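You operate a simulated robot arm through the tools that you are given. There is no shell and no other tool.

You are at the controls of a simulated two-armed robot. One attempt, no reset.

TASK
Put the full black spool away and wind the teal spool full.
Fine: the full one stands in the small cup of the brown winder and goes in the open drawer; shut it; the new one goes in that cup and stays there.

Only the result counts: the job must be done as asked and must still hold three seconds after the hand-in. Knocking over, shifting, dropping, spilling or breaking anything else fails it.

THE ROBOT
Two 7-joint arms with fingered hands on one trunk that stands fixed in place. Base frame: the origin is at the foot of the trunk, x ahead of it, y to its left, z up. Readings come in cm, degrees, newtons and seconds.
The left shoulder is at [6.9, 15.2, 109.1], the right one opposite. With the tool pointing down near the work surface each hand reaches from about 44 to 84 cm from the base axis, measured 20 degrees to its own side. Payload 3.8 kg a hand.
Tool frame (each hand has its own): the origin (TCP) lies between the finger pads and is the grasp point; the fingertips stand 3 cm ahead of it; z points along the fingers, y is the line along which they close. The gripper opens to 10.4 cm; its body begins 3.5 cm behind the TCP. The gripper is a hand of 5 fingers: y runs from the thumb to the fingers, the wrist lies at [-1.5, -10.4, -17.8] in the tool frame, and closing takes about 1.5 s.
Orientation is that of the tool frame in the base frame, as a unit quaternion [x, y, z, w]. With the fingers straight down and the wrist toward the robot, the tool's x, y and z point along [0, 1, 0], [1, 0, 0] and [0, 0, -1] of the base frame.

THE INTERFACE
- The arms move only by the tool move_arm. It takes "left_rows", "right_rows" or both (then of equal length, played together; a hand with none holds still); each is one flat list of numbers, 7 for each row, row after row: the shift along the base's x, y, z in units of 250 mm (1.0 is 250 mm), then the turn, a rotation vector about the base's x, y, z in units of 45 degrees (1.0 is 45 degrees), then the gripper command, from -1 (shut) to 1 (fully open), values between in proportion. In form: [dx, dy, dz, rx, ry, rz, fingers, dx, dy, dz, rx, ry, rz, fingers, ...]. A call has 1 to 20 rows; each row is the pose to reach, as a shift and turn from the pose commanded when the call began. A call with a number of a shift or a turn outside -1 to 1 is refused whole. Each row takes 0.2 s and may step no farther than 5 cm and 8.6 degrees from the row before; otherwise, or with a gripper value out of range, the whole call is refused. A pose out of reach is approached as far as the arm can. The call stops where the force on the tool passes 60 N (or 10 N more than at its start, if that is more) or the arm is blocked; 0.2 s more then pass. The fingers move at their own pace (about 7.2 cm/s each) and stop on an object; they squeeze with about 33 N. The grip force told is the motor's: it shows also when the fingers shut on nothing. Time passes only in rows, and 0.2 s behind the last, so rows that repeat a pose let the fingers close. It gives the time, the measured TCP pose, the force on the tool (base axes), the opening and the grip force at its end, in the units of the frame above (readings bear some noise), with the torque about the TCP (base axes, N m) and any sound that the robot's microphone picked up, and new pictures: "pictures" is both (left out), scene, wrist or none (wrist: the cameras of the hands that moved).
- Cameras (640 x 400 px; columns grow to the right, rows downward): "scene" is now at [18.97, 3.88, 123.94]; the picture's right is [0.38, -0.92, -0.08], its down [-0.64, -0.20, -0.74] and it looks along [0.66, 0.34, -0.67] (base axes); focal length 214 px, centre (320, 200). "left" rides on the left gripper at [-8, -7.8, -14.1] in its tool frame; the picture's right is [-0.78, -0.30, 0.56], its down [0.53, -0.78, 0.33] and it looks along [0.33, 0.56, 0.76] (tool axes); focal length 247 px, centre (320, 200). "right" rides on the right gripper at [8, -7.8, -14.1] in its tool frame; the picture's right is [-0.78, 0.30, -0.56], its down [-0.53, -0.78, 0.33] and it looks along [-0.33, 0.56, 0.76] (tool axes); focal length 247 px, centre (320, 200).
- lift_body(by): moves the trunk up (or, below 0, down) by that many cm; the arms and the scene camera ride with it, the base frame stays. It gives what a move gives, with no picture.
- preshape(shape, hand): the hand has 5 fingers and takes this shape, open, in about a second: jaw (thumb against the fingers, like two jaws); tri (thumb and two fingers); tip (a fingertip pinch); poke (one finger out to press); point (the index stretched); flat (the hand flat); cup (the hand cupped); fist (a fist). The gripper value then closes the fingers along that shape, each until it touches; the sizes above hold for jaw. It gives what a move gives, with no picture.
- pan_tilt(pan, tilt): turns the head with the scene camera to pan (to the left, within 80 degrees either way) and tilt (down, from -29 to 69), counted from straight ahead of the robot (the tilt from the chest, where the trunk bows). It gives what a move gives, and a new picture of the scene camera.
- point_at(camera, pixels): for up to 12 pixels [column, row] of the newest picture of that camera ("zoom" is the newest enlarged one), the place [x, y, z] in the base frame of the surface seen there, good to about 0.3 cm, but the place of the scene camera against the robot may be out by one fixed shift of up to 2.5 cm in any direction. It takes no simulated time.
- inspect(camera, box): a new picture of the part [left, top, right, bottom] of that camera's present view, enlarged. It takes no simulated time.
- sign_off(): hands the job in; it is judged then, once.

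Unless the task says otherwise, let go and move clear before handing in.

The tools are called as a command line: name --argument value ..., lists and objects as JSON in quotes. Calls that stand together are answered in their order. move_arm: Moves the arms, as the interface text tells. Its arguments: {"type":"object","properties":{"left_rows":{"type":"array","items":{"type":"number"}},"right_rows":{"type":"array","items":{"type":"number"}},"pictures":{"type":"string","enum":["both","scene","wrist","none"]}},"required":[]} The other tools are called the same way: lift_body (by) moves the trunk up or down; preshape (shape, hand) gives the hand a shape; pan_tilt (pan, tilt) turns the head that bears the scene camera; point_at (camera, pixels) gives the place of the surface under pixels of a picture; inspect (camera, box) takes an enlarged picture of a part of a camera's view; sign_off () hands the job in.

At the start:

```text
time_s: 0.0
left_tcp_pos: [35.8, 37.09, 112.19]
left_tcp_rot: [0.707, 0.707, 0.0, 0.0]
left_force: [-0.3, 0.4, -0.2]
left_wrist_torque: [0.01, 0.03, -0.04]
left_grip_width: 10.39
left_grip_force: 0.1
left_shape: jaw
right_tcp_pos: [50.93, 1.34, 102.55]
right_tcp_rot: [0.708, 0.707, 0.0, 0.0]
right_force: [-0.2, -0.2, -0.3]
right_wrist_torque: [0.01, 0.0, 0.01]
right_grip_width: 10.36
right_grip_force: 0.1
right_shape: jaw
trunk travel left (down, up): [-17.5, 28.1]
head pan, tilt (commanded): [23.0, 31.1]
```

scene: 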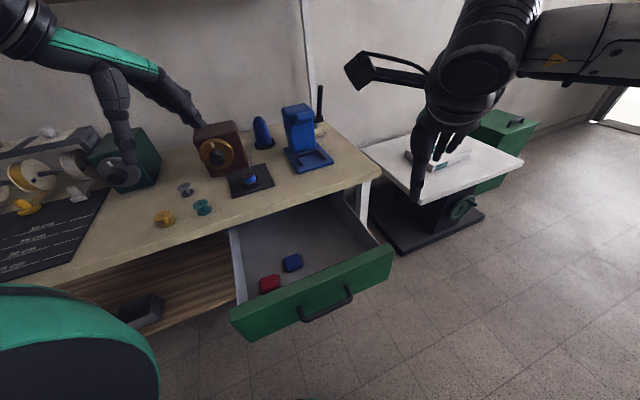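
right: 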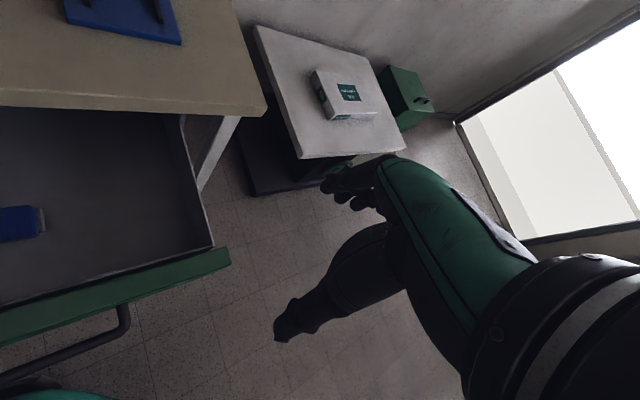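
left: 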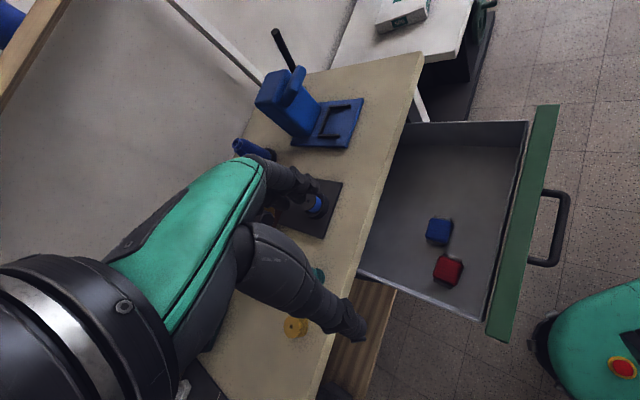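

The scene picture shows the brown winder near (222,150), a dark plate with something blue at (250,180), small spools at (186,188), (203,207), (164,219), and the open drawer around (300,260). I'll enlarge these areas before moving.

inspect --camera "scene" --box '[140, 90, 350, 240]'

inspect --camera "scene" --box '[190, 110, 280, 200]'

inspect --camera "left" --box '[220, 60, 420, 240]'

```text
2.67 times, centred on (245, 165) of scene
```

zoom: 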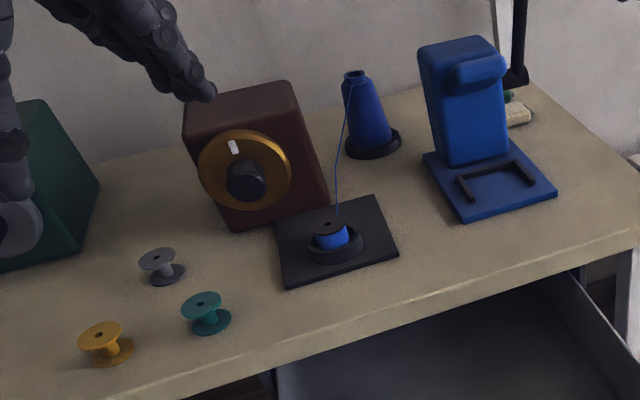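

```text
4.44 times, centred on (235, 155) of scene
```

zoom: 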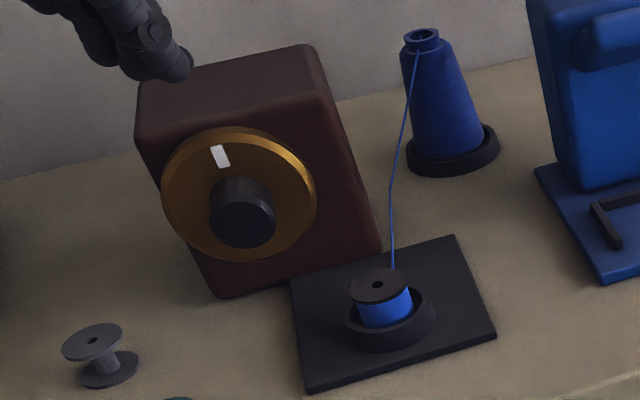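

```text
2.22 times, centred on (320, 150) of left
```

zoom: 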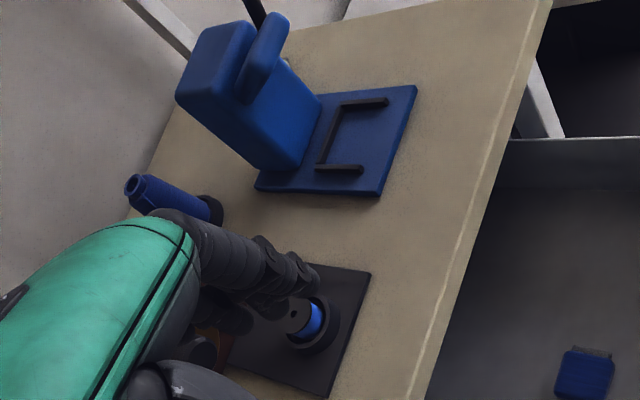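

The enlarged view shows the black spool with blue thread in the cup of the brown winder's base plate, thread running to the blue cone, and a gold dial with a white mark and dark knob on the winder. I'll measure positions and look at the remaining areas.

point_at --camera "scene" --pixels '[[250, 176], [250, 182], [186, 185], [203, 202], [164, 214], [221, 157], [204, 152], [261, 120], [235, 195], [270, 180], [310, 318], [380, 262]]'

inspect --camera "scene" --box '[0, 100, 200, 290]'

inspect --camera "scene" --box '[220, 180, 400, 340]'

inspect --camera "scene" --box '[270, 80, 350, 180]'

```text
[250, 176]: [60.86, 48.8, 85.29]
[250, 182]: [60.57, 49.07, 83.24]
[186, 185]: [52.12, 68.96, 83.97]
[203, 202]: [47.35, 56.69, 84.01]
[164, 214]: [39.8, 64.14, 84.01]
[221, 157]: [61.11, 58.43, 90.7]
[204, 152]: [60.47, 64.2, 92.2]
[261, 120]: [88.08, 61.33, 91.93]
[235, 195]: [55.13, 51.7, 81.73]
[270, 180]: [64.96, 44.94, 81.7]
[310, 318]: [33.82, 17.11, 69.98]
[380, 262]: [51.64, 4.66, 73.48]
```

```text
2.11 times, centred on (100, 195) of scene
```

zoom: 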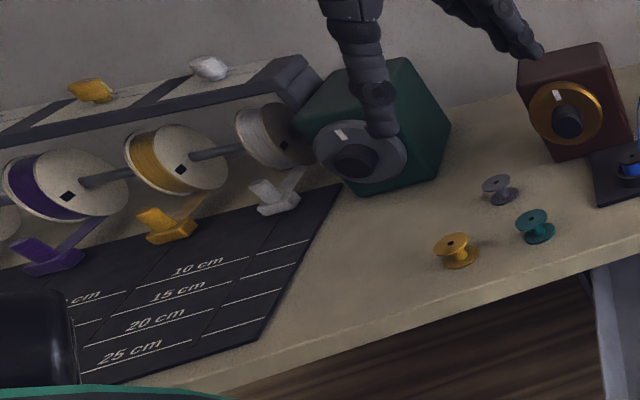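

```text
2.50 times, centred on (310, 260) of scene
```

zoom: 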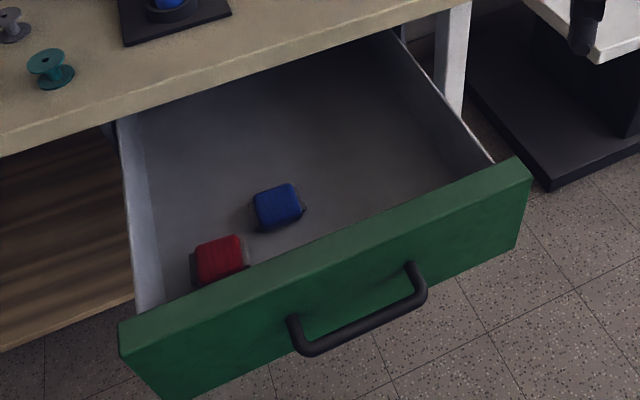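

```text
4.00 times, centred on (310, 130) of scene
```

zoom: 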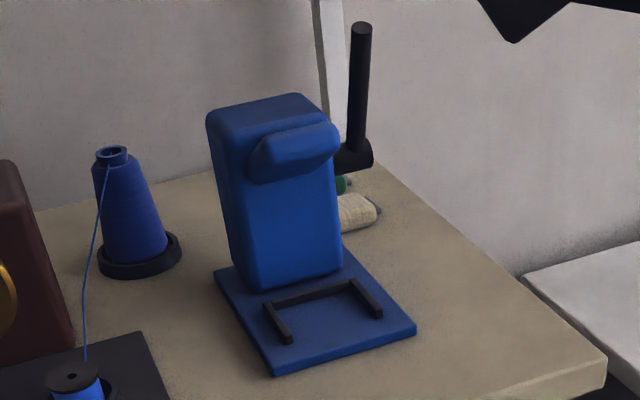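

Several lookalikes are visible (green machine with a grey dial, grey and yellow spools), so I must touch only the brown winder, black spool and teal spool. I'll compare wrist and scene camera positions to find the scene camera's shift.

point_at --camera "left" --pixels '[[448, 266], [438, 229], [295, 325], [320, 270], [342, 182], [363, 100], [548, 110], [500, 330], [527, 122], [355, 308], [316, 206], [550, 264]]'

point_at --camera "scene" --pixels '[[270, 282], [292, 261], [164, 214], [203, 204], [258, 166], [332, 160], [388, 246], [234, 318], [378, 247], [236, 302], [250, 176], [327, 310]]'

inspect --camera "left" --box '[250, 150, 410, 350]'

```text
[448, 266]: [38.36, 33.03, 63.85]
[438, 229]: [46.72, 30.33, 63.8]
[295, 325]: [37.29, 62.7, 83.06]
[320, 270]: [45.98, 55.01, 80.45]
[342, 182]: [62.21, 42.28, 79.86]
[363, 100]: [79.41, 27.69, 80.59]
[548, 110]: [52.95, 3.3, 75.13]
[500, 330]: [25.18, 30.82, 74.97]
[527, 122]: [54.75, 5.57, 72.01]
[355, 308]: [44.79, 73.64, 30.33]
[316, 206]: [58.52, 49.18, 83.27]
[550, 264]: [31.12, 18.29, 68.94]
```

```text
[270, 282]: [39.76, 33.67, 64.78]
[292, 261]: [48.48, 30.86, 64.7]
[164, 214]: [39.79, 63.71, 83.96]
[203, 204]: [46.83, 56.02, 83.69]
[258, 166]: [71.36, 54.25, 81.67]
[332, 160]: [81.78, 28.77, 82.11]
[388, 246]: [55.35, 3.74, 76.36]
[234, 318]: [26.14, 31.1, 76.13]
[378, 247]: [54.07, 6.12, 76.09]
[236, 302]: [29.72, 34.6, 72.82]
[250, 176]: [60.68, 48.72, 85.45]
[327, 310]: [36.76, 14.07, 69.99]
```

```text
2.00 times, centred on (330, 250) of left
```

zoom: 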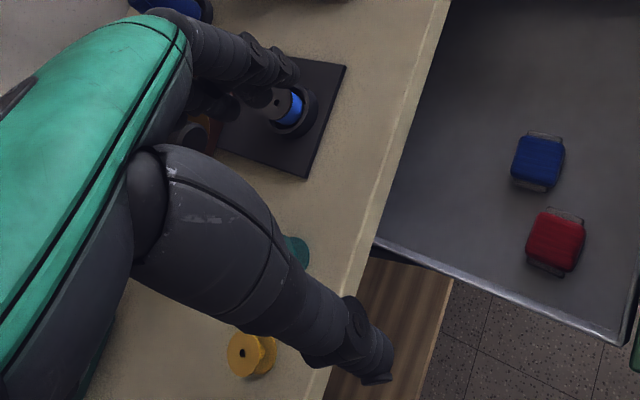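

The wrist readings put the scene camera off by roughly (+1.8, +0.7, +1.1) cm. Next I'll measure the winder's face, dial, knob, plate and drawer more densely.

inspect --camera "scene" --box '[180, 115, 290, 205]'

pan_tilt --pan 40 --tilt 35

```text
4.44 times, centred on (235, 160) of scene
```

zoom: 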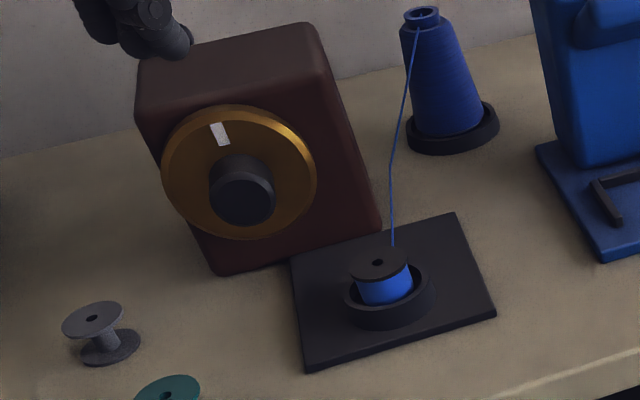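

```text
time_s: 0.8
left_tcp_pos: [35.75, 36.97, 112.23]
left_tcp_rot: [0.707, 0.707, 0.001, 0.0]
left_force: [-0.3, 0.3, 0.0]
left_wrist_torque: [0.0, -0.01, 0.0]
left_grip_width: 10.39
left_grip_force: 0.1
left_shape: jaw
right_tcp_pos: [50.8, 1.39, 102.57]
right_tcp_rot: [0.707, 0.707, 0.0, 0.0]
right_force: [-0.3, 0.9, -1.7]
right_wrist_torque: [-0.02, 0.02, 0.0]
right_grip_width: 10.37
right_grip_force: 0.0
right_shape: jaw
trunk travel left (down, up): [-17.5, 28.1]
head pan, tilt (commanded): [40.0, 35.0]
```

scene: 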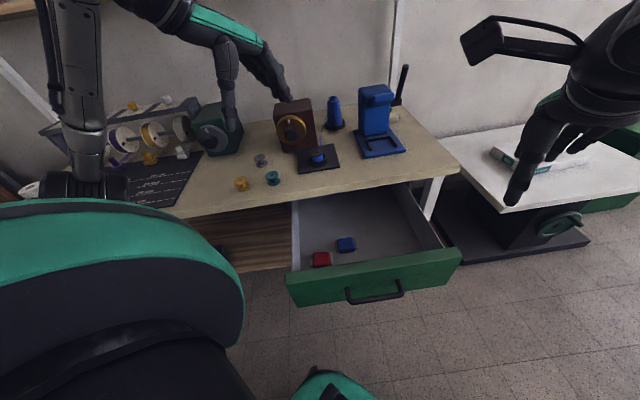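

With the head panned, the winder sits at about (294,128) and the cup spool at (318,157). I'll enlarge this and measure the face, dial and knob.

inspect --camera "scene" --box '[225, 90, 355, 200]'

```text
3.64 times, centred on (290, 145) of scene
```

zoom: 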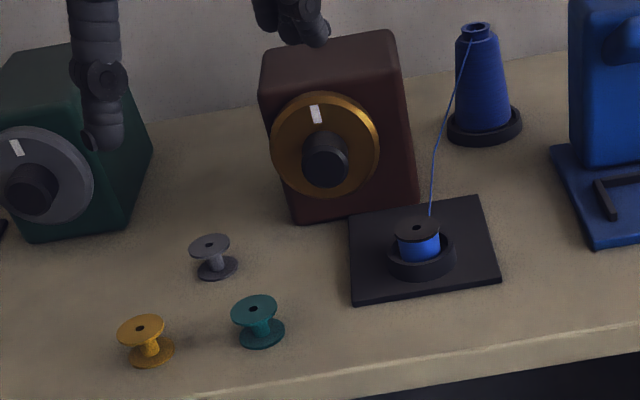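

point_at --camera "zoom" --pixels '[[280, 155], [372, 140], [328, 103], [320, 188], [325, 162], [316, 113], [300, 200], [400, 180], [390, 45], [280, 60], [416, 228], [418, 268]]'

point_at --camera "zoom" --pixels '[[352, 300], [499, 283], [480, 200], [350, 215], [253, 308], [261, 340], [255, 295], [300, 260], [320, 300], [435, 193], [432, 150], [475, 30]]'

point_at --camera "scene" --pixels '[[300, 200], [296, 260], [390, 200], [440, 240], [287, 285], [460, 255], [350, 297], [402, 288], [380, 220], [330, 230], [400, 232], [380, 285]]'

```text
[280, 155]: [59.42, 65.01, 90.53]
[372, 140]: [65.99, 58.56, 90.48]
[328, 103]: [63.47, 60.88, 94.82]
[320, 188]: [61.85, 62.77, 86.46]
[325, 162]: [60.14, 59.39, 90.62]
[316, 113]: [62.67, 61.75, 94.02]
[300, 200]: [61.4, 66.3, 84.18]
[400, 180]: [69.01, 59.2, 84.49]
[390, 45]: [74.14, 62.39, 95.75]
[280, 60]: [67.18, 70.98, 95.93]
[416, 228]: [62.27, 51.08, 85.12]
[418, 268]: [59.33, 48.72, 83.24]
```

```text
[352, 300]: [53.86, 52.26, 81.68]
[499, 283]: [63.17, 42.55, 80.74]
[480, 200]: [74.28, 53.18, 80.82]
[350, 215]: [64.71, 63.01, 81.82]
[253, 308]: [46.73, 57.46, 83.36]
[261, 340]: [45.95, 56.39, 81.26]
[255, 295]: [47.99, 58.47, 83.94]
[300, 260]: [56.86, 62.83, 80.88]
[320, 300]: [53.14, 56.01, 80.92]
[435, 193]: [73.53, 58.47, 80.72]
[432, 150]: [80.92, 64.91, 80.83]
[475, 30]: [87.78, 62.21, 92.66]
```

```text
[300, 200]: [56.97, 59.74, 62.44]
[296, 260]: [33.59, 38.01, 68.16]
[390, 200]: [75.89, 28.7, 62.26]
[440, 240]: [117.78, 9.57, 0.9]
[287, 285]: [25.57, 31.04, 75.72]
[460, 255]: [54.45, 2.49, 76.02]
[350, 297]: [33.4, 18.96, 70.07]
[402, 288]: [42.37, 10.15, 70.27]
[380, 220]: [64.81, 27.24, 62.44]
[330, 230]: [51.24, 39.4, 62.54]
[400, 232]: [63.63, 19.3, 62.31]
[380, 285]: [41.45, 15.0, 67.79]
```

Positions line up: the winder's dial faces along about (-0.7,-0.7), its knob centre is near (58.4,58.7,89.5) after correction, and the drawer slides along (0.7,0.7). I'll look at the left hand's fingers and the handle side before moving.

inspect --camera "scene" --box '[30, 0, 330, 190]'

inspect --camera "scene" --box '[430, 0, 640, 220]'

point_at --camera "scene" --pixels '[[240, 211], [300, 198], [350, 188], [400, 178], [440, 170], [455, 166], [300, 205], [420, 190], [436, 262], [345, 190], [310, 270], [300, 215]]'

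```text
2.11 times, centred on (180, 95) of scene
```

zoom: 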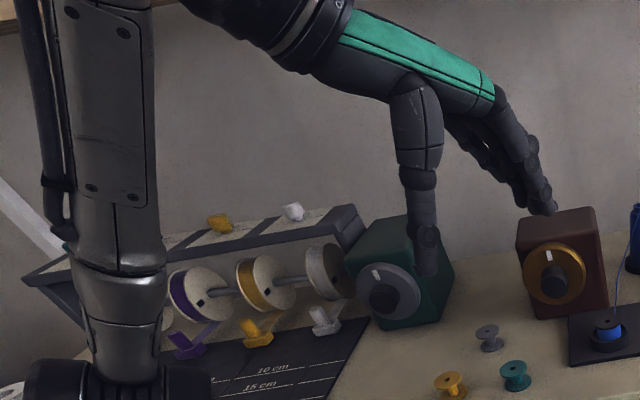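

```text
1.82 times, centred on (535, 110) of scene
```

zoom: 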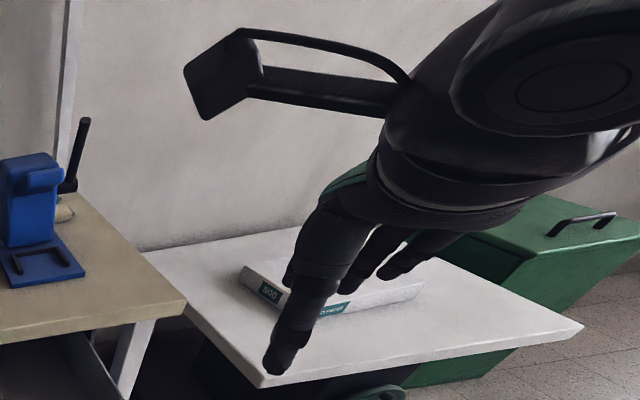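

```text
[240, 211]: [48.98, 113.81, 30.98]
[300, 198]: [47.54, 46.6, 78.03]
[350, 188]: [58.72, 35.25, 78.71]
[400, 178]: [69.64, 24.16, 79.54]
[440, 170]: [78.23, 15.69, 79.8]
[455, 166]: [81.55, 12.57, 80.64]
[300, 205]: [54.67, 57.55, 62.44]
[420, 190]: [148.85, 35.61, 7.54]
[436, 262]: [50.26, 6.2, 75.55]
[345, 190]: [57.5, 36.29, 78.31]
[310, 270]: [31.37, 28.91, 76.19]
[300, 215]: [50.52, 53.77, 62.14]
```

The left hand's thumb and fingers are clear of everything at z≈112, and the black spool should sit near (60.3, 50.1). I'll move the left hand to above the cup at z 100 and look with the wrist camera.

move_arm --left_rows '[0.12, 0.065, -0.06, 0, 0, 0, 1, 0.24, 0.13, -0.12, 0, 0, 0, 1, 0.36, 0.195, -0.18, 0, 0, 0, 1, 0.48, 0.26, -0.24, 0, 0, 0, 1, 0.6, 0.325, -0.3, 0, 0, 0, 1, 0.72, 0.39, -0.36, 0, 0, 0, 1, 0.84, 0.455, -0.42, 0, 0, 0, 1, 0.96, 0.51, -0.48, 0, 0, 0, 1, 0.96, 0.51, -0.48, 0, 0, 0, 1]' --pictures "both"

```text
time_s: 2.8
left_tcp_pos: [59.77, 49.77, 100.25]
left_tcp_rot: [0.707, 0.707, 0.001, 0.001]
left_force: [-0.1, -0.3, -0.3]
left_wrist_torque: [-0.02, -0.02, 0.04]
left_grip_width: 10.36
left_grip_force: 0.1
left_shape: jaw
right_tcp_pos: [50.87, 1.43, 102.6]
right_tcp_rot: [0.707, 0.707, -0.001, -0.001]
right_force: [0.1, -0.4, 1.1]
right_wrist_torque: [-0.01, -0.03, 0.03]
right_grip_width: 10.37
right_grip_force: 0.0
right_shape: jaw
trunk travel left (down, up): [-17.5, 28.1]
head pan, tilt (commanded): [40.0, 35.0]
```

scene: 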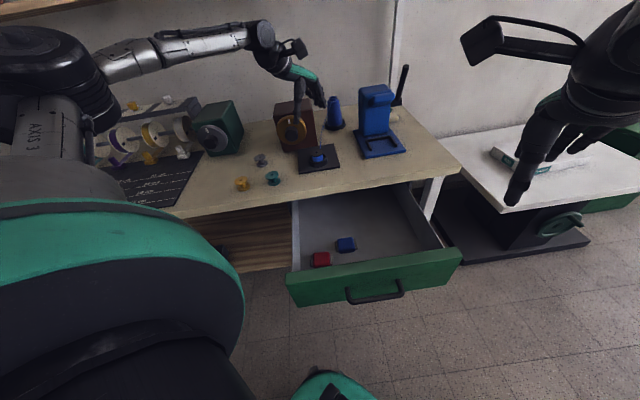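
left: 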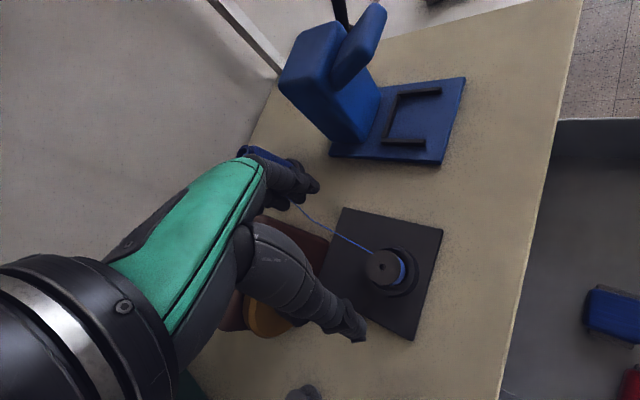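

point_at --camera "left" --pixels '[[382, 267], [372, 262], [394, 262], [382, 258], [380, 278], [415, 264], [345, 215], [440, 232], [412, 335], [400, 320], [365, 320], [465, 350]]'

inspect --camera "left" --box '[320, 200, 460, 350]'

inspect --camera "scene" --box '[230, 30, 370, 190]'

```text
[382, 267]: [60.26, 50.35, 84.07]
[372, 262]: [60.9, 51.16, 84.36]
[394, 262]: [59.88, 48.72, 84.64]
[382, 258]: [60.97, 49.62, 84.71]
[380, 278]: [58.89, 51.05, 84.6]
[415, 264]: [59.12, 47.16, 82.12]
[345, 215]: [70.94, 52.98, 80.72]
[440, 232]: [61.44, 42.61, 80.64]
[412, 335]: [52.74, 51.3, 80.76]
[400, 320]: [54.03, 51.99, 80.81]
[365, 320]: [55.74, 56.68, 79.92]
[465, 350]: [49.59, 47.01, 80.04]
```

```text
2.67 times, centred on (390, 275) of left
```

zoom: 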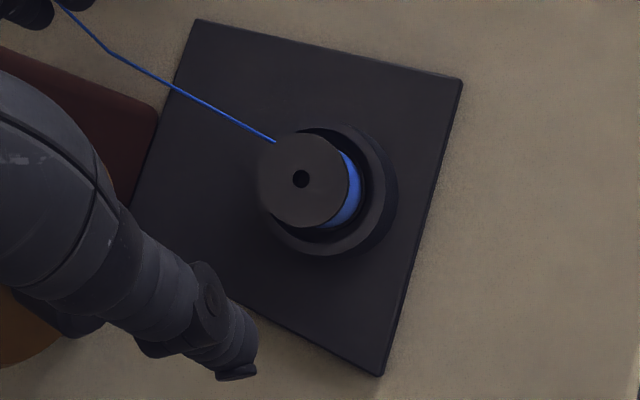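

```text
2.50 times, centred on (300, 110) of scene
```

zoom: 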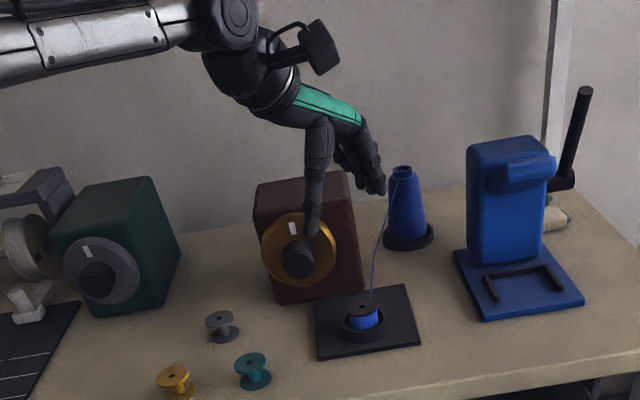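

The black spool's top centre reads (60.2, 50.0, 84.4) with cup rim near z 82.1, and the TCP is almost straight above. I'll measure my own thumb and finger outlines to check clearance to the winder.

point_at --camera "left" --pixels '[[355, 330], [345, 318], [360, 338], [335, 310], [312, 186], [300, 200], [290, 170], [270, 160], [265, 200], [270, 235], [200, 230], [300, 290]]'

inspect --camera "left" --box '[220, 140, 390, 350]'

```text
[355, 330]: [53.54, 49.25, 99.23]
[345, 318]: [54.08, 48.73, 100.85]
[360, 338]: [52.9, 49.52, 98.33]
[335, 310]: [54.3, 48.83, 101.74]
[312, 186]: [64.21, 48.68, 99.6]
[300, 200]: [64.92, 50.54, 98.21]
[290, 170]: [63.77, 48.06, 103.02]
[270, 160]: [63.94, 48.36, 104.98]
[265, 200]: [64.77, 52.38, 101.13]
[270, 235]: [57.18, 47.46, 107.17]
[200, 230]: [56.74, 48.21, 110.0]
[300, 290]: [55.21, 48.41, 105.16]
```

```text
1.90 times, centred on (305, 245) of left
```

zoom: 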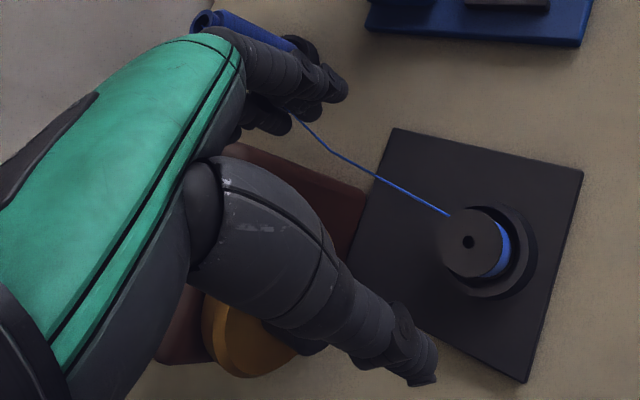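

Fingers sit at x≈64–66 and the thumb at x≈53–54, clear of the winder. I'll close partway in the air to about 4 cm to see where the fingertips go before grasping.

move_arm --left_rows '[0, 0, 0, 0, 0, 0, -0.2, 0, 0, 0, 0, 0, 0, -0.2, 0, 0, 0, 0, 0, 0, -0.2, 0, 0, 0, 0, 0, 0, -0.2, 0, 0, 0, 0, 0, 0, -0.2, 0, 0, 0, 0, 0, 0, -0.2]' --pictures "both"

inspect --camera "left" --box '[220, 140, 390, 350]'

inspect --camera "scene" --box '[250, 50, 370, 190]'

```text
time_s: 4.2
left_tcp_pos: [59.75, 49.79, 100.18]
left_tcp_rot: [0.707, 0.707, -0.001, -0.001]
left_force: [0.0, 0.4, 0.3]
left_wrist_torque: [-0.01, -0.01, -0.02]
left_grip_width: 4.18
left_grip_force: 0.0
left_shape: jaw
right_tcp_pos: [50.86, 1.35, 102.62]
right_tcp_rot: [0.707, 0.708, 0.0, 0.0]
right_force: [-0.6, 0.2, 0.3]
right_wrist_torque: [-0.02, 0.02, 0.01]
right_grip_width: 10.38
right_grip_force: 0.1
right_shape: jaw
trunk travel left (down, up): [-17.5, 28.1]
head pan, tilt (commanded): [40.0, 35.0]
```

scene: 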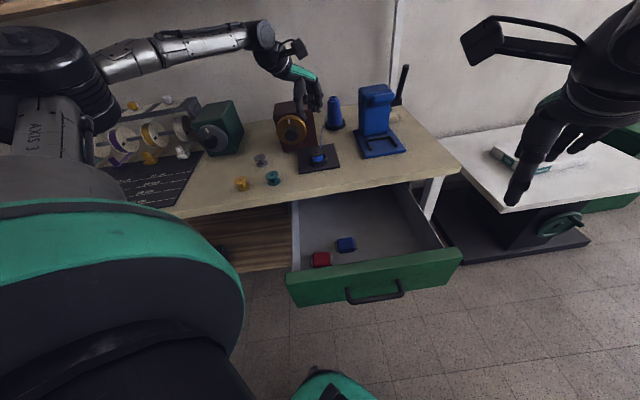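
left: 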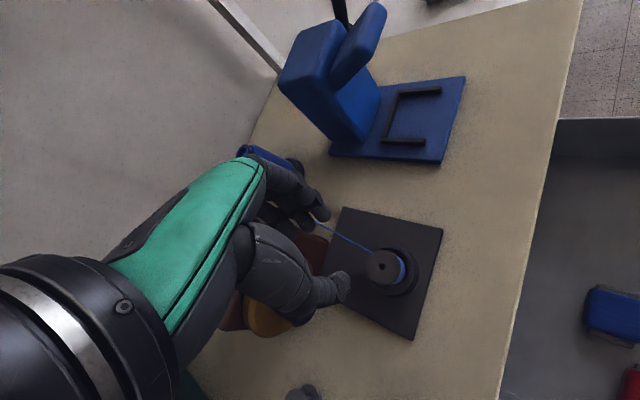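

```text
1.90 times, centred on (305, 245) of left
```

zoom: 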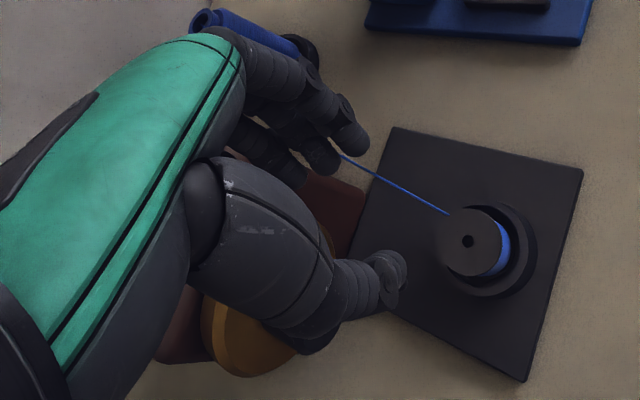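

```text
2.86 times, centred on (310, 120) of scene
```

zoom: 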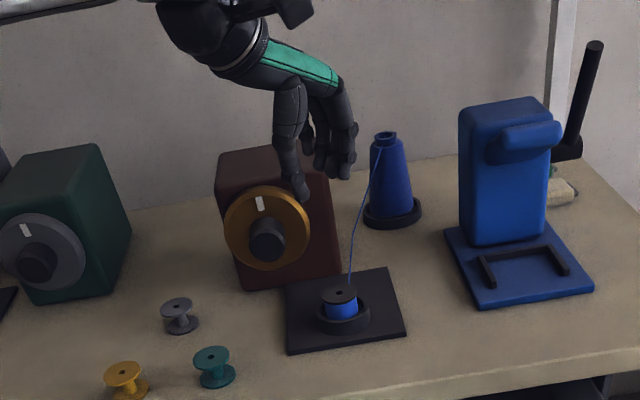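

The part-closed fingers (opening 4.2) now meet below the palm, thumb tip at (343,283) and index tip at (322,212). I'll measure their tip heights.

point_at --camera "left" --pixels '[[346, 282], [349, 290], [342, 275], [338, 298], [325, 212], [328, 216], [312, 195], [308, 222], [313, 228], [298, 232], [290, 215], [320, 205]]'

point_at --camera "zoom" --pixels '[[299, 195], [300, 185], [295, 175], [345, 170], [335, 172], [322, 170], [308, 150], [285, 130], [345, 130], [330, 90], [215, 30], [268, 240]]'

```text
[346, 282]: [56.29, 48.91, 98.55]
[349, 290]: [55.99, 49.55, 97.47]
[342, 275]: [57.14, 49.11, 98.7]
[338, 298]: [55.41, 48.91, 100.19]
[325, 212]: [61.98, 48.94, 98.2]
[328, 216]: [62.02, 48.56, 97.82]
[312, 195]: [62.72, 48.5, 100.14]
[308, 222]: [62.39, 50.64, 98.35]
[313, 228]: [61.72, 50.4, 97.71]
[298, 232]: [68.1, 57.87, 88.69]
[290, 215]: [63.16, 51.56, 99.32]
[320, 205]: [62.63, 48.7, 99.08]
```

```text
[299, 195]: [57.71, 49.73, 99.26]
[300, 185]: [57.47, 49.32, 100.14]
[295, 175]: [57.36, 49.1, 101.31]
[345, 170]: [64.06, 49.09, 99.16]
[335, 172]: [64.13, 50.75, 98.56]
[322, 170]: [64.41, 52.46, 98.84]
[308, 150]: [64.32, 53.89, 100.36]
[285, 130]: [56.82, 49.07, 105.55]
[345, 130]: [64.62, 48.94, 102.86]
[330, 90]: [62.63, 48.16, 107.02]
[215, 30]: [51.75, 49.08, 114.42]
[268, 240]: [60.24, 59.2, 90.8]
```

Tips sit about 3 cm below the TCP with thumb facing between index and middle finger, as expected. I'll open to 7 cm and descend to TCP z≈89 straight over the black spool for a check.

move_arm --left_rows '[0.018, 0.008, 0, 0, 0, 0, 0.35, 0.018, 0.008, -0.05, 0, 0, 0, 0.35, 0.018, 0.008, -0.13, 0, 0, 0, 0.35, 0.018, 0.008, -0.22, 0, 0, 0, 0.35, 0.018, 0.008, -0.32, 0, 0, 0, 0.35, 0.018, 0.008, -0.4, 0, 0, 0, 0.35, 0.018, 0.008, -0.448, 0, 0, 0, 0.35, 0.018, 0.008, -0.448, 0, 0, 0, 0.35]' --pictures "both"

inspect --camera "left" --box '[220, 140, 430, 350]'

inspect --camera "scene" --box '[250, 70, 370, 190]'

```text
time_s: 6.0
left_tcp_pos: [60.22, 50.04, 89.09]
left_tcp_rot: [0.707, 0.708, 0.0, 0.0]
left_force: [0.2, -0.1, -0.8]
left_wrist_torque: [-0.01, -0.01, -0.02]
left_grip_width: 7.0
left_grip_force: 0.1
left_shape: jaw
right_tcp_pos: [50.81, 1.3, 102.52]
right_tcp_rot: [0.707, 0.707, 0.0, 0.0]
right_force: [0.1, 0.0, -1.0]
right_wrist_torque: [0.0, 0.01, 0.02]
right_grip_width: 10.35
right_grip_force: 0.1
right_shape: jaw
trunk travel left (down, up): [-17.5, 28.1]
head pan, tilt (commanded): [40.0, 35.0]
```

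scene: 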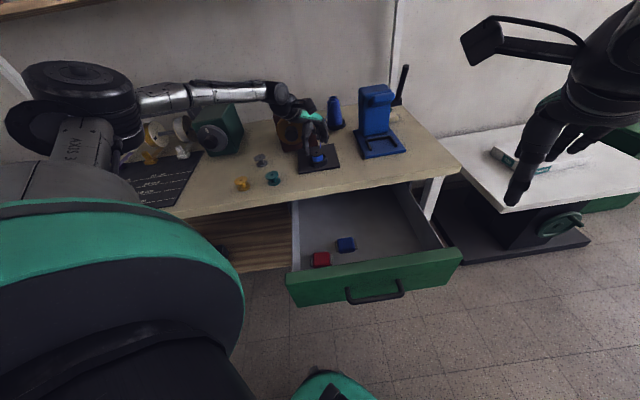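
left: 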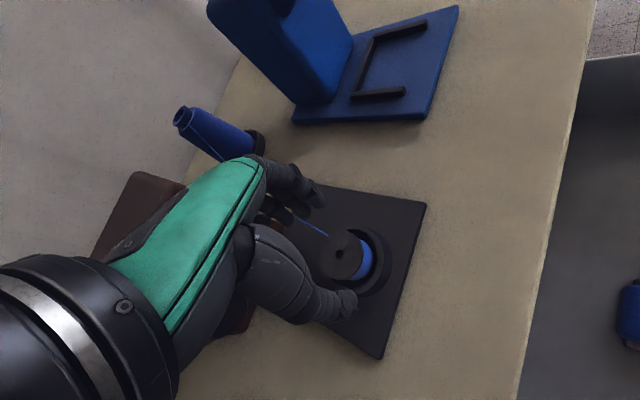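

```text
1.90 times, centred on (325, 245) of left
```

zoom: 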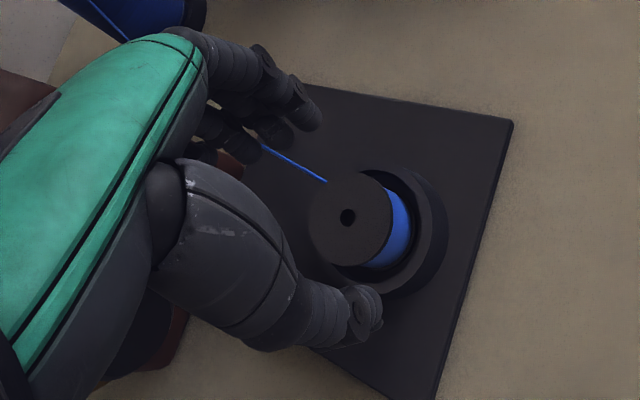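

```text
3.33 times, centred on (310, 130) of scene
```

zoom: 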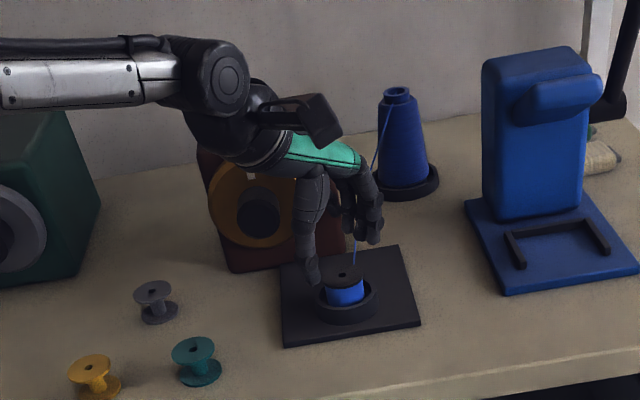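

The spool's hole is at about (339,254) of the left picture, with the thumb on the robot side and fingers beyond. I'll get a sharper reading of spool centre, top and rim heights.

point_at --camera "left" --pixels '[[339, 254], [336, 250], [345, 250], [320, 256], [363, 253], [342, 235], [343, 276], [372, 240], [380, 262], [384, 255], [362, 290], [410, 225]]'

```text
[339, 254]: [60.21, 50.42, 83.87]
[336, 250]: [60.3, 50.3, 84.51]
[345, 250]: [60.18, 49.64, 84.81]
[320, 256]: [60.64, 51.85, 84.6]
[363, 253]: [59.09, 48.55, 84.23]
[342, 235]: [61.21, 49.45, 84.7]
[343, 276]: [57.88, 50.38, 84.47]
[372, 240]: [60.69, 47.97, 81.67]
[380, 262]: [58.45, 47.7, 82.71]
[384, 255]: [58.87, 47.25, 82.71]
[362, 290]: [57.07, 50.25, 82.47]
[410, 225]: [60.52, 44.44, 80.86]
```

Spool centre reads about (60.1, 50.2), top z≈84.6, rim z≈82.6, so TCP z 85.9 keeps the tips just above the rim. I'll descend and close on the top flange.

move_arm --left_rows '[-0.004, 0.004, -0.04, 0, 0, 0, 0.35, -0.004, 0.004, -0.085, 0, 0, 0, 0.35, -0.004, 0.004, -0.124, 0, 0, 0, 0.35, -0.004, 0.004, -0.124, 0, 0, 0, 0.35, -0.004, 0.004, -0.124, 0, 0, 0, 0.0, -0.004, 0.004, -0.124, 0, 0, 0, -0.2, -0.004, 0.004, -0.124, 0, 0, 0, -0.5, -0.004, 0.004, -0.124, 0, 0, 0, -1, -0.004, 0.004, -0.124, 0, 0, 0, -1, -0.004, 0.004, -0.124, 0, 0, 0, -1, -0.004, 0.004, -0.124, 0, 0, 0, -1, -0.004, 0.004, -0.124, 0, 0, 0, -1]' --pictures "both"

inspect --camera "left" --box '[220, 140, 430, 350]'

inspect --camera "scene" --box '[260, 100, 370, 190]'

```text
time_s: 8.6
left_tcp_pos: [60.22, 49.94, 86.0]
left_tcp_rot: [0.707, 0.707, 0.0, 0.0]
left_force: [-1.1, -0.1, -0.2]
left_wrist_torque: [-0.01, 0.01, -0.03]
left_grip_width: 3.5
left_grip_force: 32.9
left_shape: jaw
right_tcp_pos: [50.76, 1.35, 102.53]
right_tcp_rot: [0.707, 0.707, -0.001, 0.0]
right_force: [-1.3, 0.5, 0.2]
right_wrist_torque: [0.02, 0.01, 0.03]
right_grip_width: 10.38
right_grip_force: 0.2
right_shape: jaw
trunk travel left (down, up): [-17.5, 28.1]
head pan, tilt (commanded): [40.0, 35.0]
```

scene: 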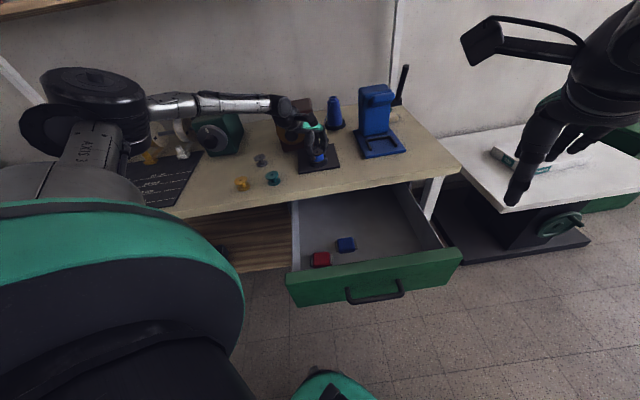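
left: 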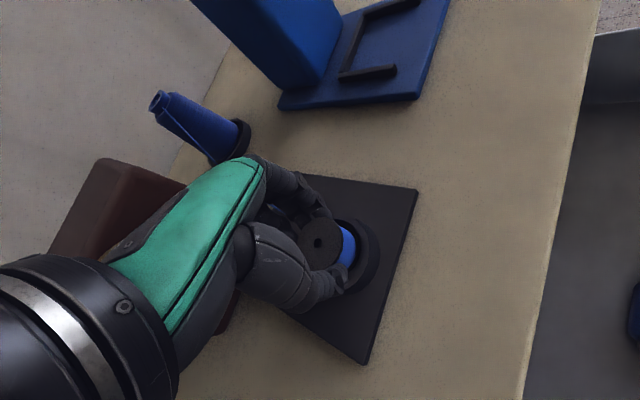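

```text
1.90 times, centred on (325, 245) of left
```

zoom: 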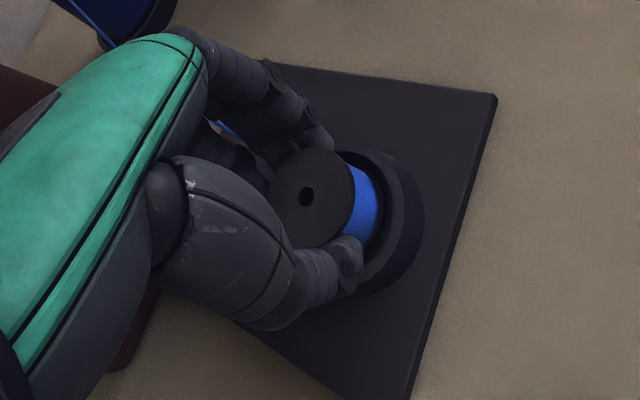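

```text
4.44 times, centred on (315, 145) of scene
```

zoom: 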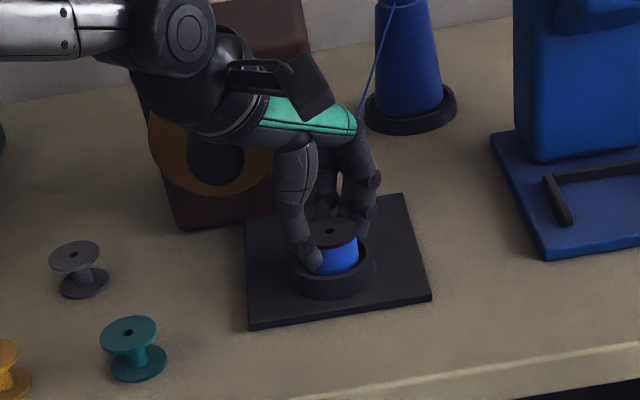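

Grip reads 3.5 cm at 33 N with the flange held between thumb and index/middle. I'll lift slowly and watch whether the spool comes up straight.

move_arm --left_rows '[0, 0, 0.02, 0, 0, 0, -1, 0, 0, 0.05, 0, 0, 0, -1, 0, 0, 0.1, 0, 0, 0, -1, 0, 0, 0.16, 0, 0, 0, -1, 0, 0, 0.22, 0, 0, 0, -1, 0, 0, 0.28, 0, 0, 0, -1, 0, 0, 0.28, 0, 0, 0, -1]' --pictures "both"

inspect --camera "scene" --box '[260, 70, 370, 190]'

inspect --camera "left" --box '[220, 140, 430, 350]'

```text
time_s: 10.2
left_tcp_pos: [60.19, 50.03, 92.91]
left_tcp_rot: [0.707, 0.707, -0.001, 0.0]
left_force: [-0.4, 0.4, -0.2]
left_wrist_torque: [0.03, -0.02, -0.01]
left_grip_width: 3.51
left_grip_force: 32.8
left_shape: jaw
right_tcp_pos: [50.89, 1.33, 102.6]
right_tcp_rot: [0.707, 0.707, 0.0, 0.0]
right_force: [0.8, 0.2, 0.2]
right_wrist_torque: [0.03, -0.03, 0.02]
right_grip_width: 10.35
right_grip_force: 0.0
right_shape: jaw
trunk travel left (down, up): [-17.5, 28.1]
head pan, tilt (commanded): [40.0, 35.0]
```

scene: 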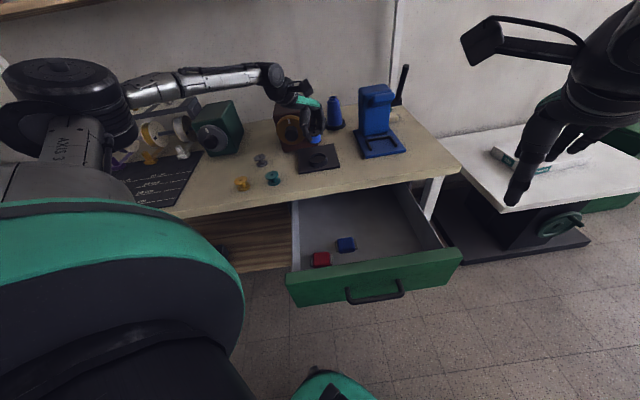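
left: 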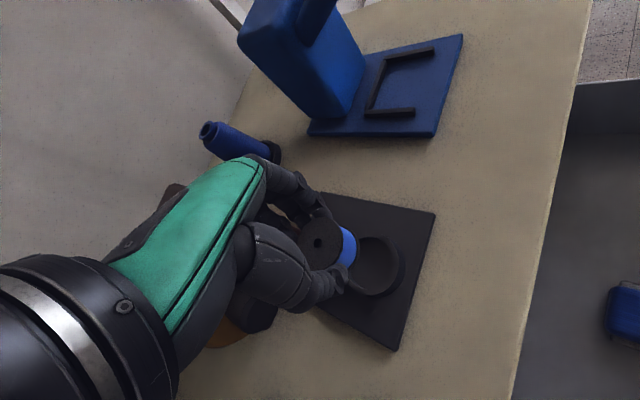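

```text
3.33 times, centred on (315, 130) of scene
```

zoom: 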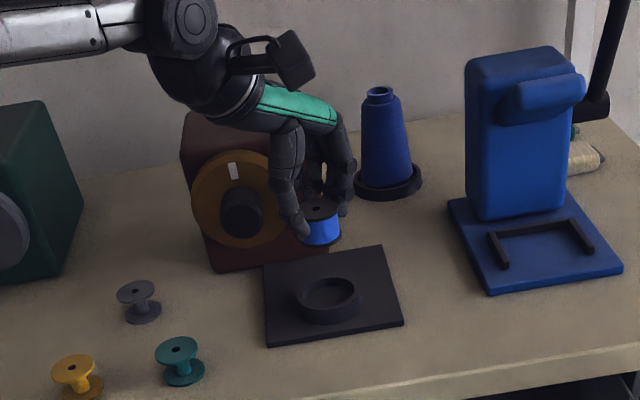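

```text
1.90 times, centred on (325, 245) of left
```

zoom: 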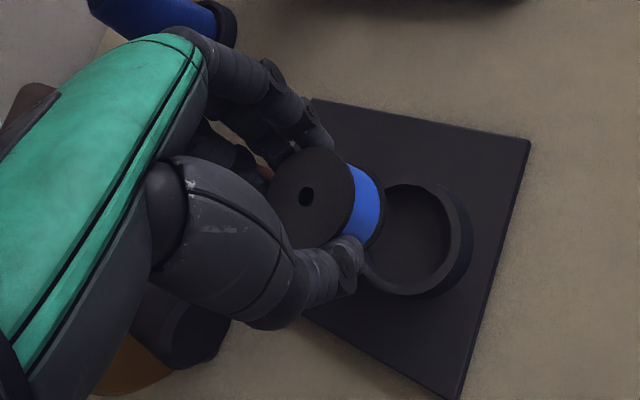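

The black spool came up straight and the thread is no longer attached to it; the empty cup shows at (378,268). I'll measure the cup for later, then carry the spool to the drawer.

point_at --camera "zoom" --pixels '[[405, 187], [455, 215], [463, 250], [440, 285], [400, 293], [420, 230], [400, 240], [425, 255], [445, 225], [375, 285], [350, 215], [305, 197]]'

point_at --camera "left" --pixels '[[630, 290], [600, 200], [638, 320], [590, 80], [585, 60], [545, 200], [520, 330], [570, 150]]'

```text
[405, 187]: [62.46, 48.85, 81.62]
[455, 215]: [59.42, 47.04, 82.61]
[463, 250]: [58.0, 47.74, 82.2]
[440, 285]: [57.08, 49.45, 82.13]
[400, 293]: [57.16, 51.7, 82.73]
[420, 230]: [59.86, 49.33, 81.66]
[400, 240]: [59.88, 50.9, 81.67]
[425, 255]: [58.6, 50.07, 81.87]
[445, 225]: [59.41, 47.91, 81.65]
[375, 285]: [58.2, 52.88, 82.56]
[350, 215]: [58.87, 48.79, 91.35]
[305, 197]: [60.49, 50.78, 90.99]
```

```text
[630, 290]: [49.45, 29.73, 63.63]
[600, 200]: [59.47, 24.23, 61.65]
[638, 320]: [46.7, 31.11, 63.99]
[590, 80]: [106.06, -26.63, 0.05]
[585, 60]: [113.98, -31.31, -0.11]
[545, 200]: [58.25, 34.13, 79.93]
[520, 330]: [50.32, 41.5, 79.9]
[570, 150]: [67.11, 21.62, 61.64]
```

The cup's centre is about (60.0, 50.2) with floor z≈81.65, and the drawer floor is z≈61.65. Before carrying the spool sideways I'll check where the blue press stands.

point_at --camera "left" --pixels '[[310, 133], [434, 135], [461, 38], [340, 115], [360, 60], [245, 40], [330, 20], [375, 110], [412, 112]]'

```text
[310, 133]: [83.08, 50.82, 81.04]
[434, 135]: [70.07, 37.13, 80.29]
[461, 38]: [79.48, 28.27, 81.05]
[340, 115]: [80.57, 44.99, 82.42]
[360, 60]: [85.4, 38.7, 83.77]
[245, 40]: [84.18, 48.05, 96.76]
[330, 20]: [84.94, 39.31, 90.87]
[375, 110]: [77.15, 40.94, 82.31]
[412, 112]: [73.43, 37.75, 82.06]
```

The press's nearest corner is at (70, 37), well clear of the carry path at x≈57–61. I'll carry the spool over the drawer, staying at z≈91.

move_arm --left_rows '[-0.012, -0.05, 0, 0, 0, 0, -1, -0.035, -0.15, 0, 0, 0, 0, -1, -0.06, -0.26, -0.01, 0, 0, 0, -1, -0.088, -0.37, -0.02, 0, 0, 0, -1, -0.114, -0.48, -0.03, 0, 0, 0, -1, -0.14, -0.59, -0.04, 0, 0, 0, -1, -0.166, -0.7, -0.05, 0, 0, 0, -1, -0.192, -0.81, -0.06, 0, 0, 0, -1, -0.218, -0.92, -0.07, 0, 0, 0, -1, -0.237, -1.0, -0.08, 0, 0, 0, -1, -0.237, -1.0, -0.08, 0, 0, 0, -1]' --pictures "both"

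inspect --camera "scene" --box '[250, 80, 470, 310]'

```text
time_s: 12.6
left_tcp_pos: [54.43, 25.03, 90.93]
left_tcp_rot: [0.707, 0.707, -0.001, 0.0]
left_force: [-0.6, -0.4, -0.4]
left_wrist_torque: [0.03, -0.02, 0.0]
left_grip_width: 3.48
left_grip_force: 32.9
left_shape: jaw
right_tcp_pos: [50.87, 1.36, 102.6]
right_tcp_rot: [0.707, 0.707, 0.001, 0.0]
right_force: [-0.7, -0.3, -0.1]
right_wrist_torque: [0.0, 0.01, -0.03]
right_grip_width: 10.38
right_grip_force: 0.0
right_shape: jaw
trunk travel left (down, up): [-17.5, 28.1]
head pan, tilt (commanded): [40.0, 35.0]
```

scene: 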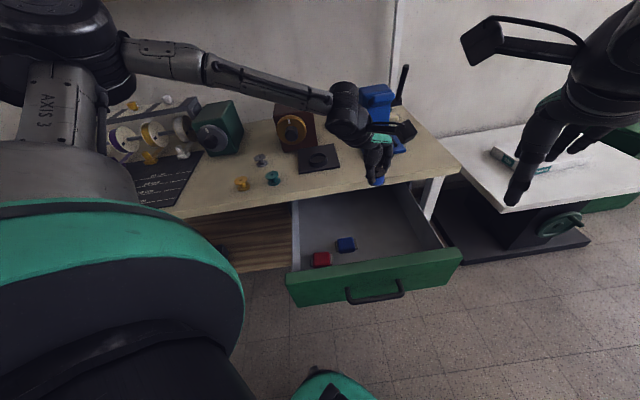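
left: 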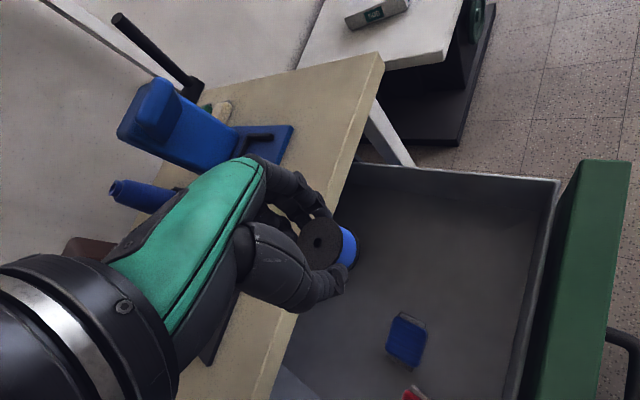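

```text
1.74 times, centred on (360, 195) of scene
```

zoom: 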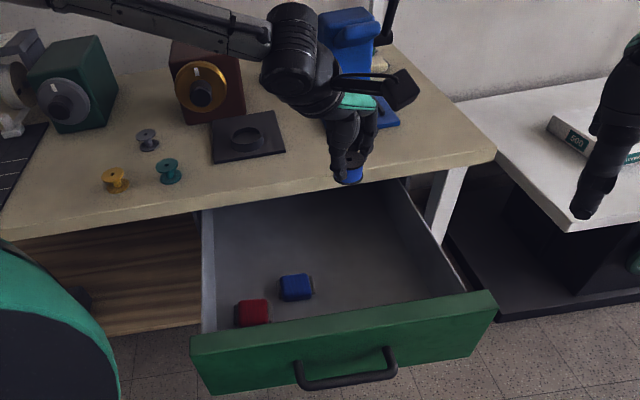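

The spool hangs straight over the drawer at (54.4, 25.0). I'll check where my forearm runs so that lowering it doesn't touch the table or the items on it.

point_at --camera "scene" --pixels '[[100, 70], [130, 70], [160, 70], [200, 80], [240, 95], [280, 102], [320, 110], [345, 120], [345, 135], [70, 120], [40, 50], [400, 130]]'

point_at --camera "left" --pixels '[[405, 338], [420, 345], [330, 300], [560, 185], [520, 380], [470, 300], [360, 170], [560, 230], [600, 300], [600, 170], [290, 330], [380, 60]]'

```text
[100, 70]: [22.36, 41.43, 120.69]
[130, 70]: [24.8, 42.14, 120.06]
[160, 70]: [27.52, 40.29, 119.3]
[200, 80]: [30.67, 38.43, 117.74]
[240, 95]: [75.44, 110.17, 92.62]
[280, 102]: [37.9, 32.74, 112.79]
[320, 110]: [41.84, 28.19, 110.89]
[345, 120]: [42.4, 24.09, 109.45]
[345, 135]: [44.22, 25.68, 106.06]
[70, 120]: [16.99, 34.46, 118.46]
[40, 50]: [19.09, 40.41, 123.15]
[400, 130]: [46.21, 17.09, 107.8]
```

```text
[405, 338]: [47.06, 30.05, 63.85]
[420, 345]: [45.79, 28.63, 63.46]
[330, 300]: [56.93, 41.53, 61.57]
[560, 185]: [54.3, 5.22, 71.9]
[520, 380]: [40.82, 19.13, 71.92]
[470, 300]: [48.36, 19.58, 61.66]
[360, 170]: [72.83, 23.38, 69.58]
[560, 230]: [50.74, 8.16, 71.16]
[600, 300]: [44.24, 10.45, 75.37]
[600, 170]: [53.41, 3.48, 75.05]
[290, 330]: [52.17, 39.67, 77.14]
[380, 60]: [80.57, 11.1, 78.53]
```

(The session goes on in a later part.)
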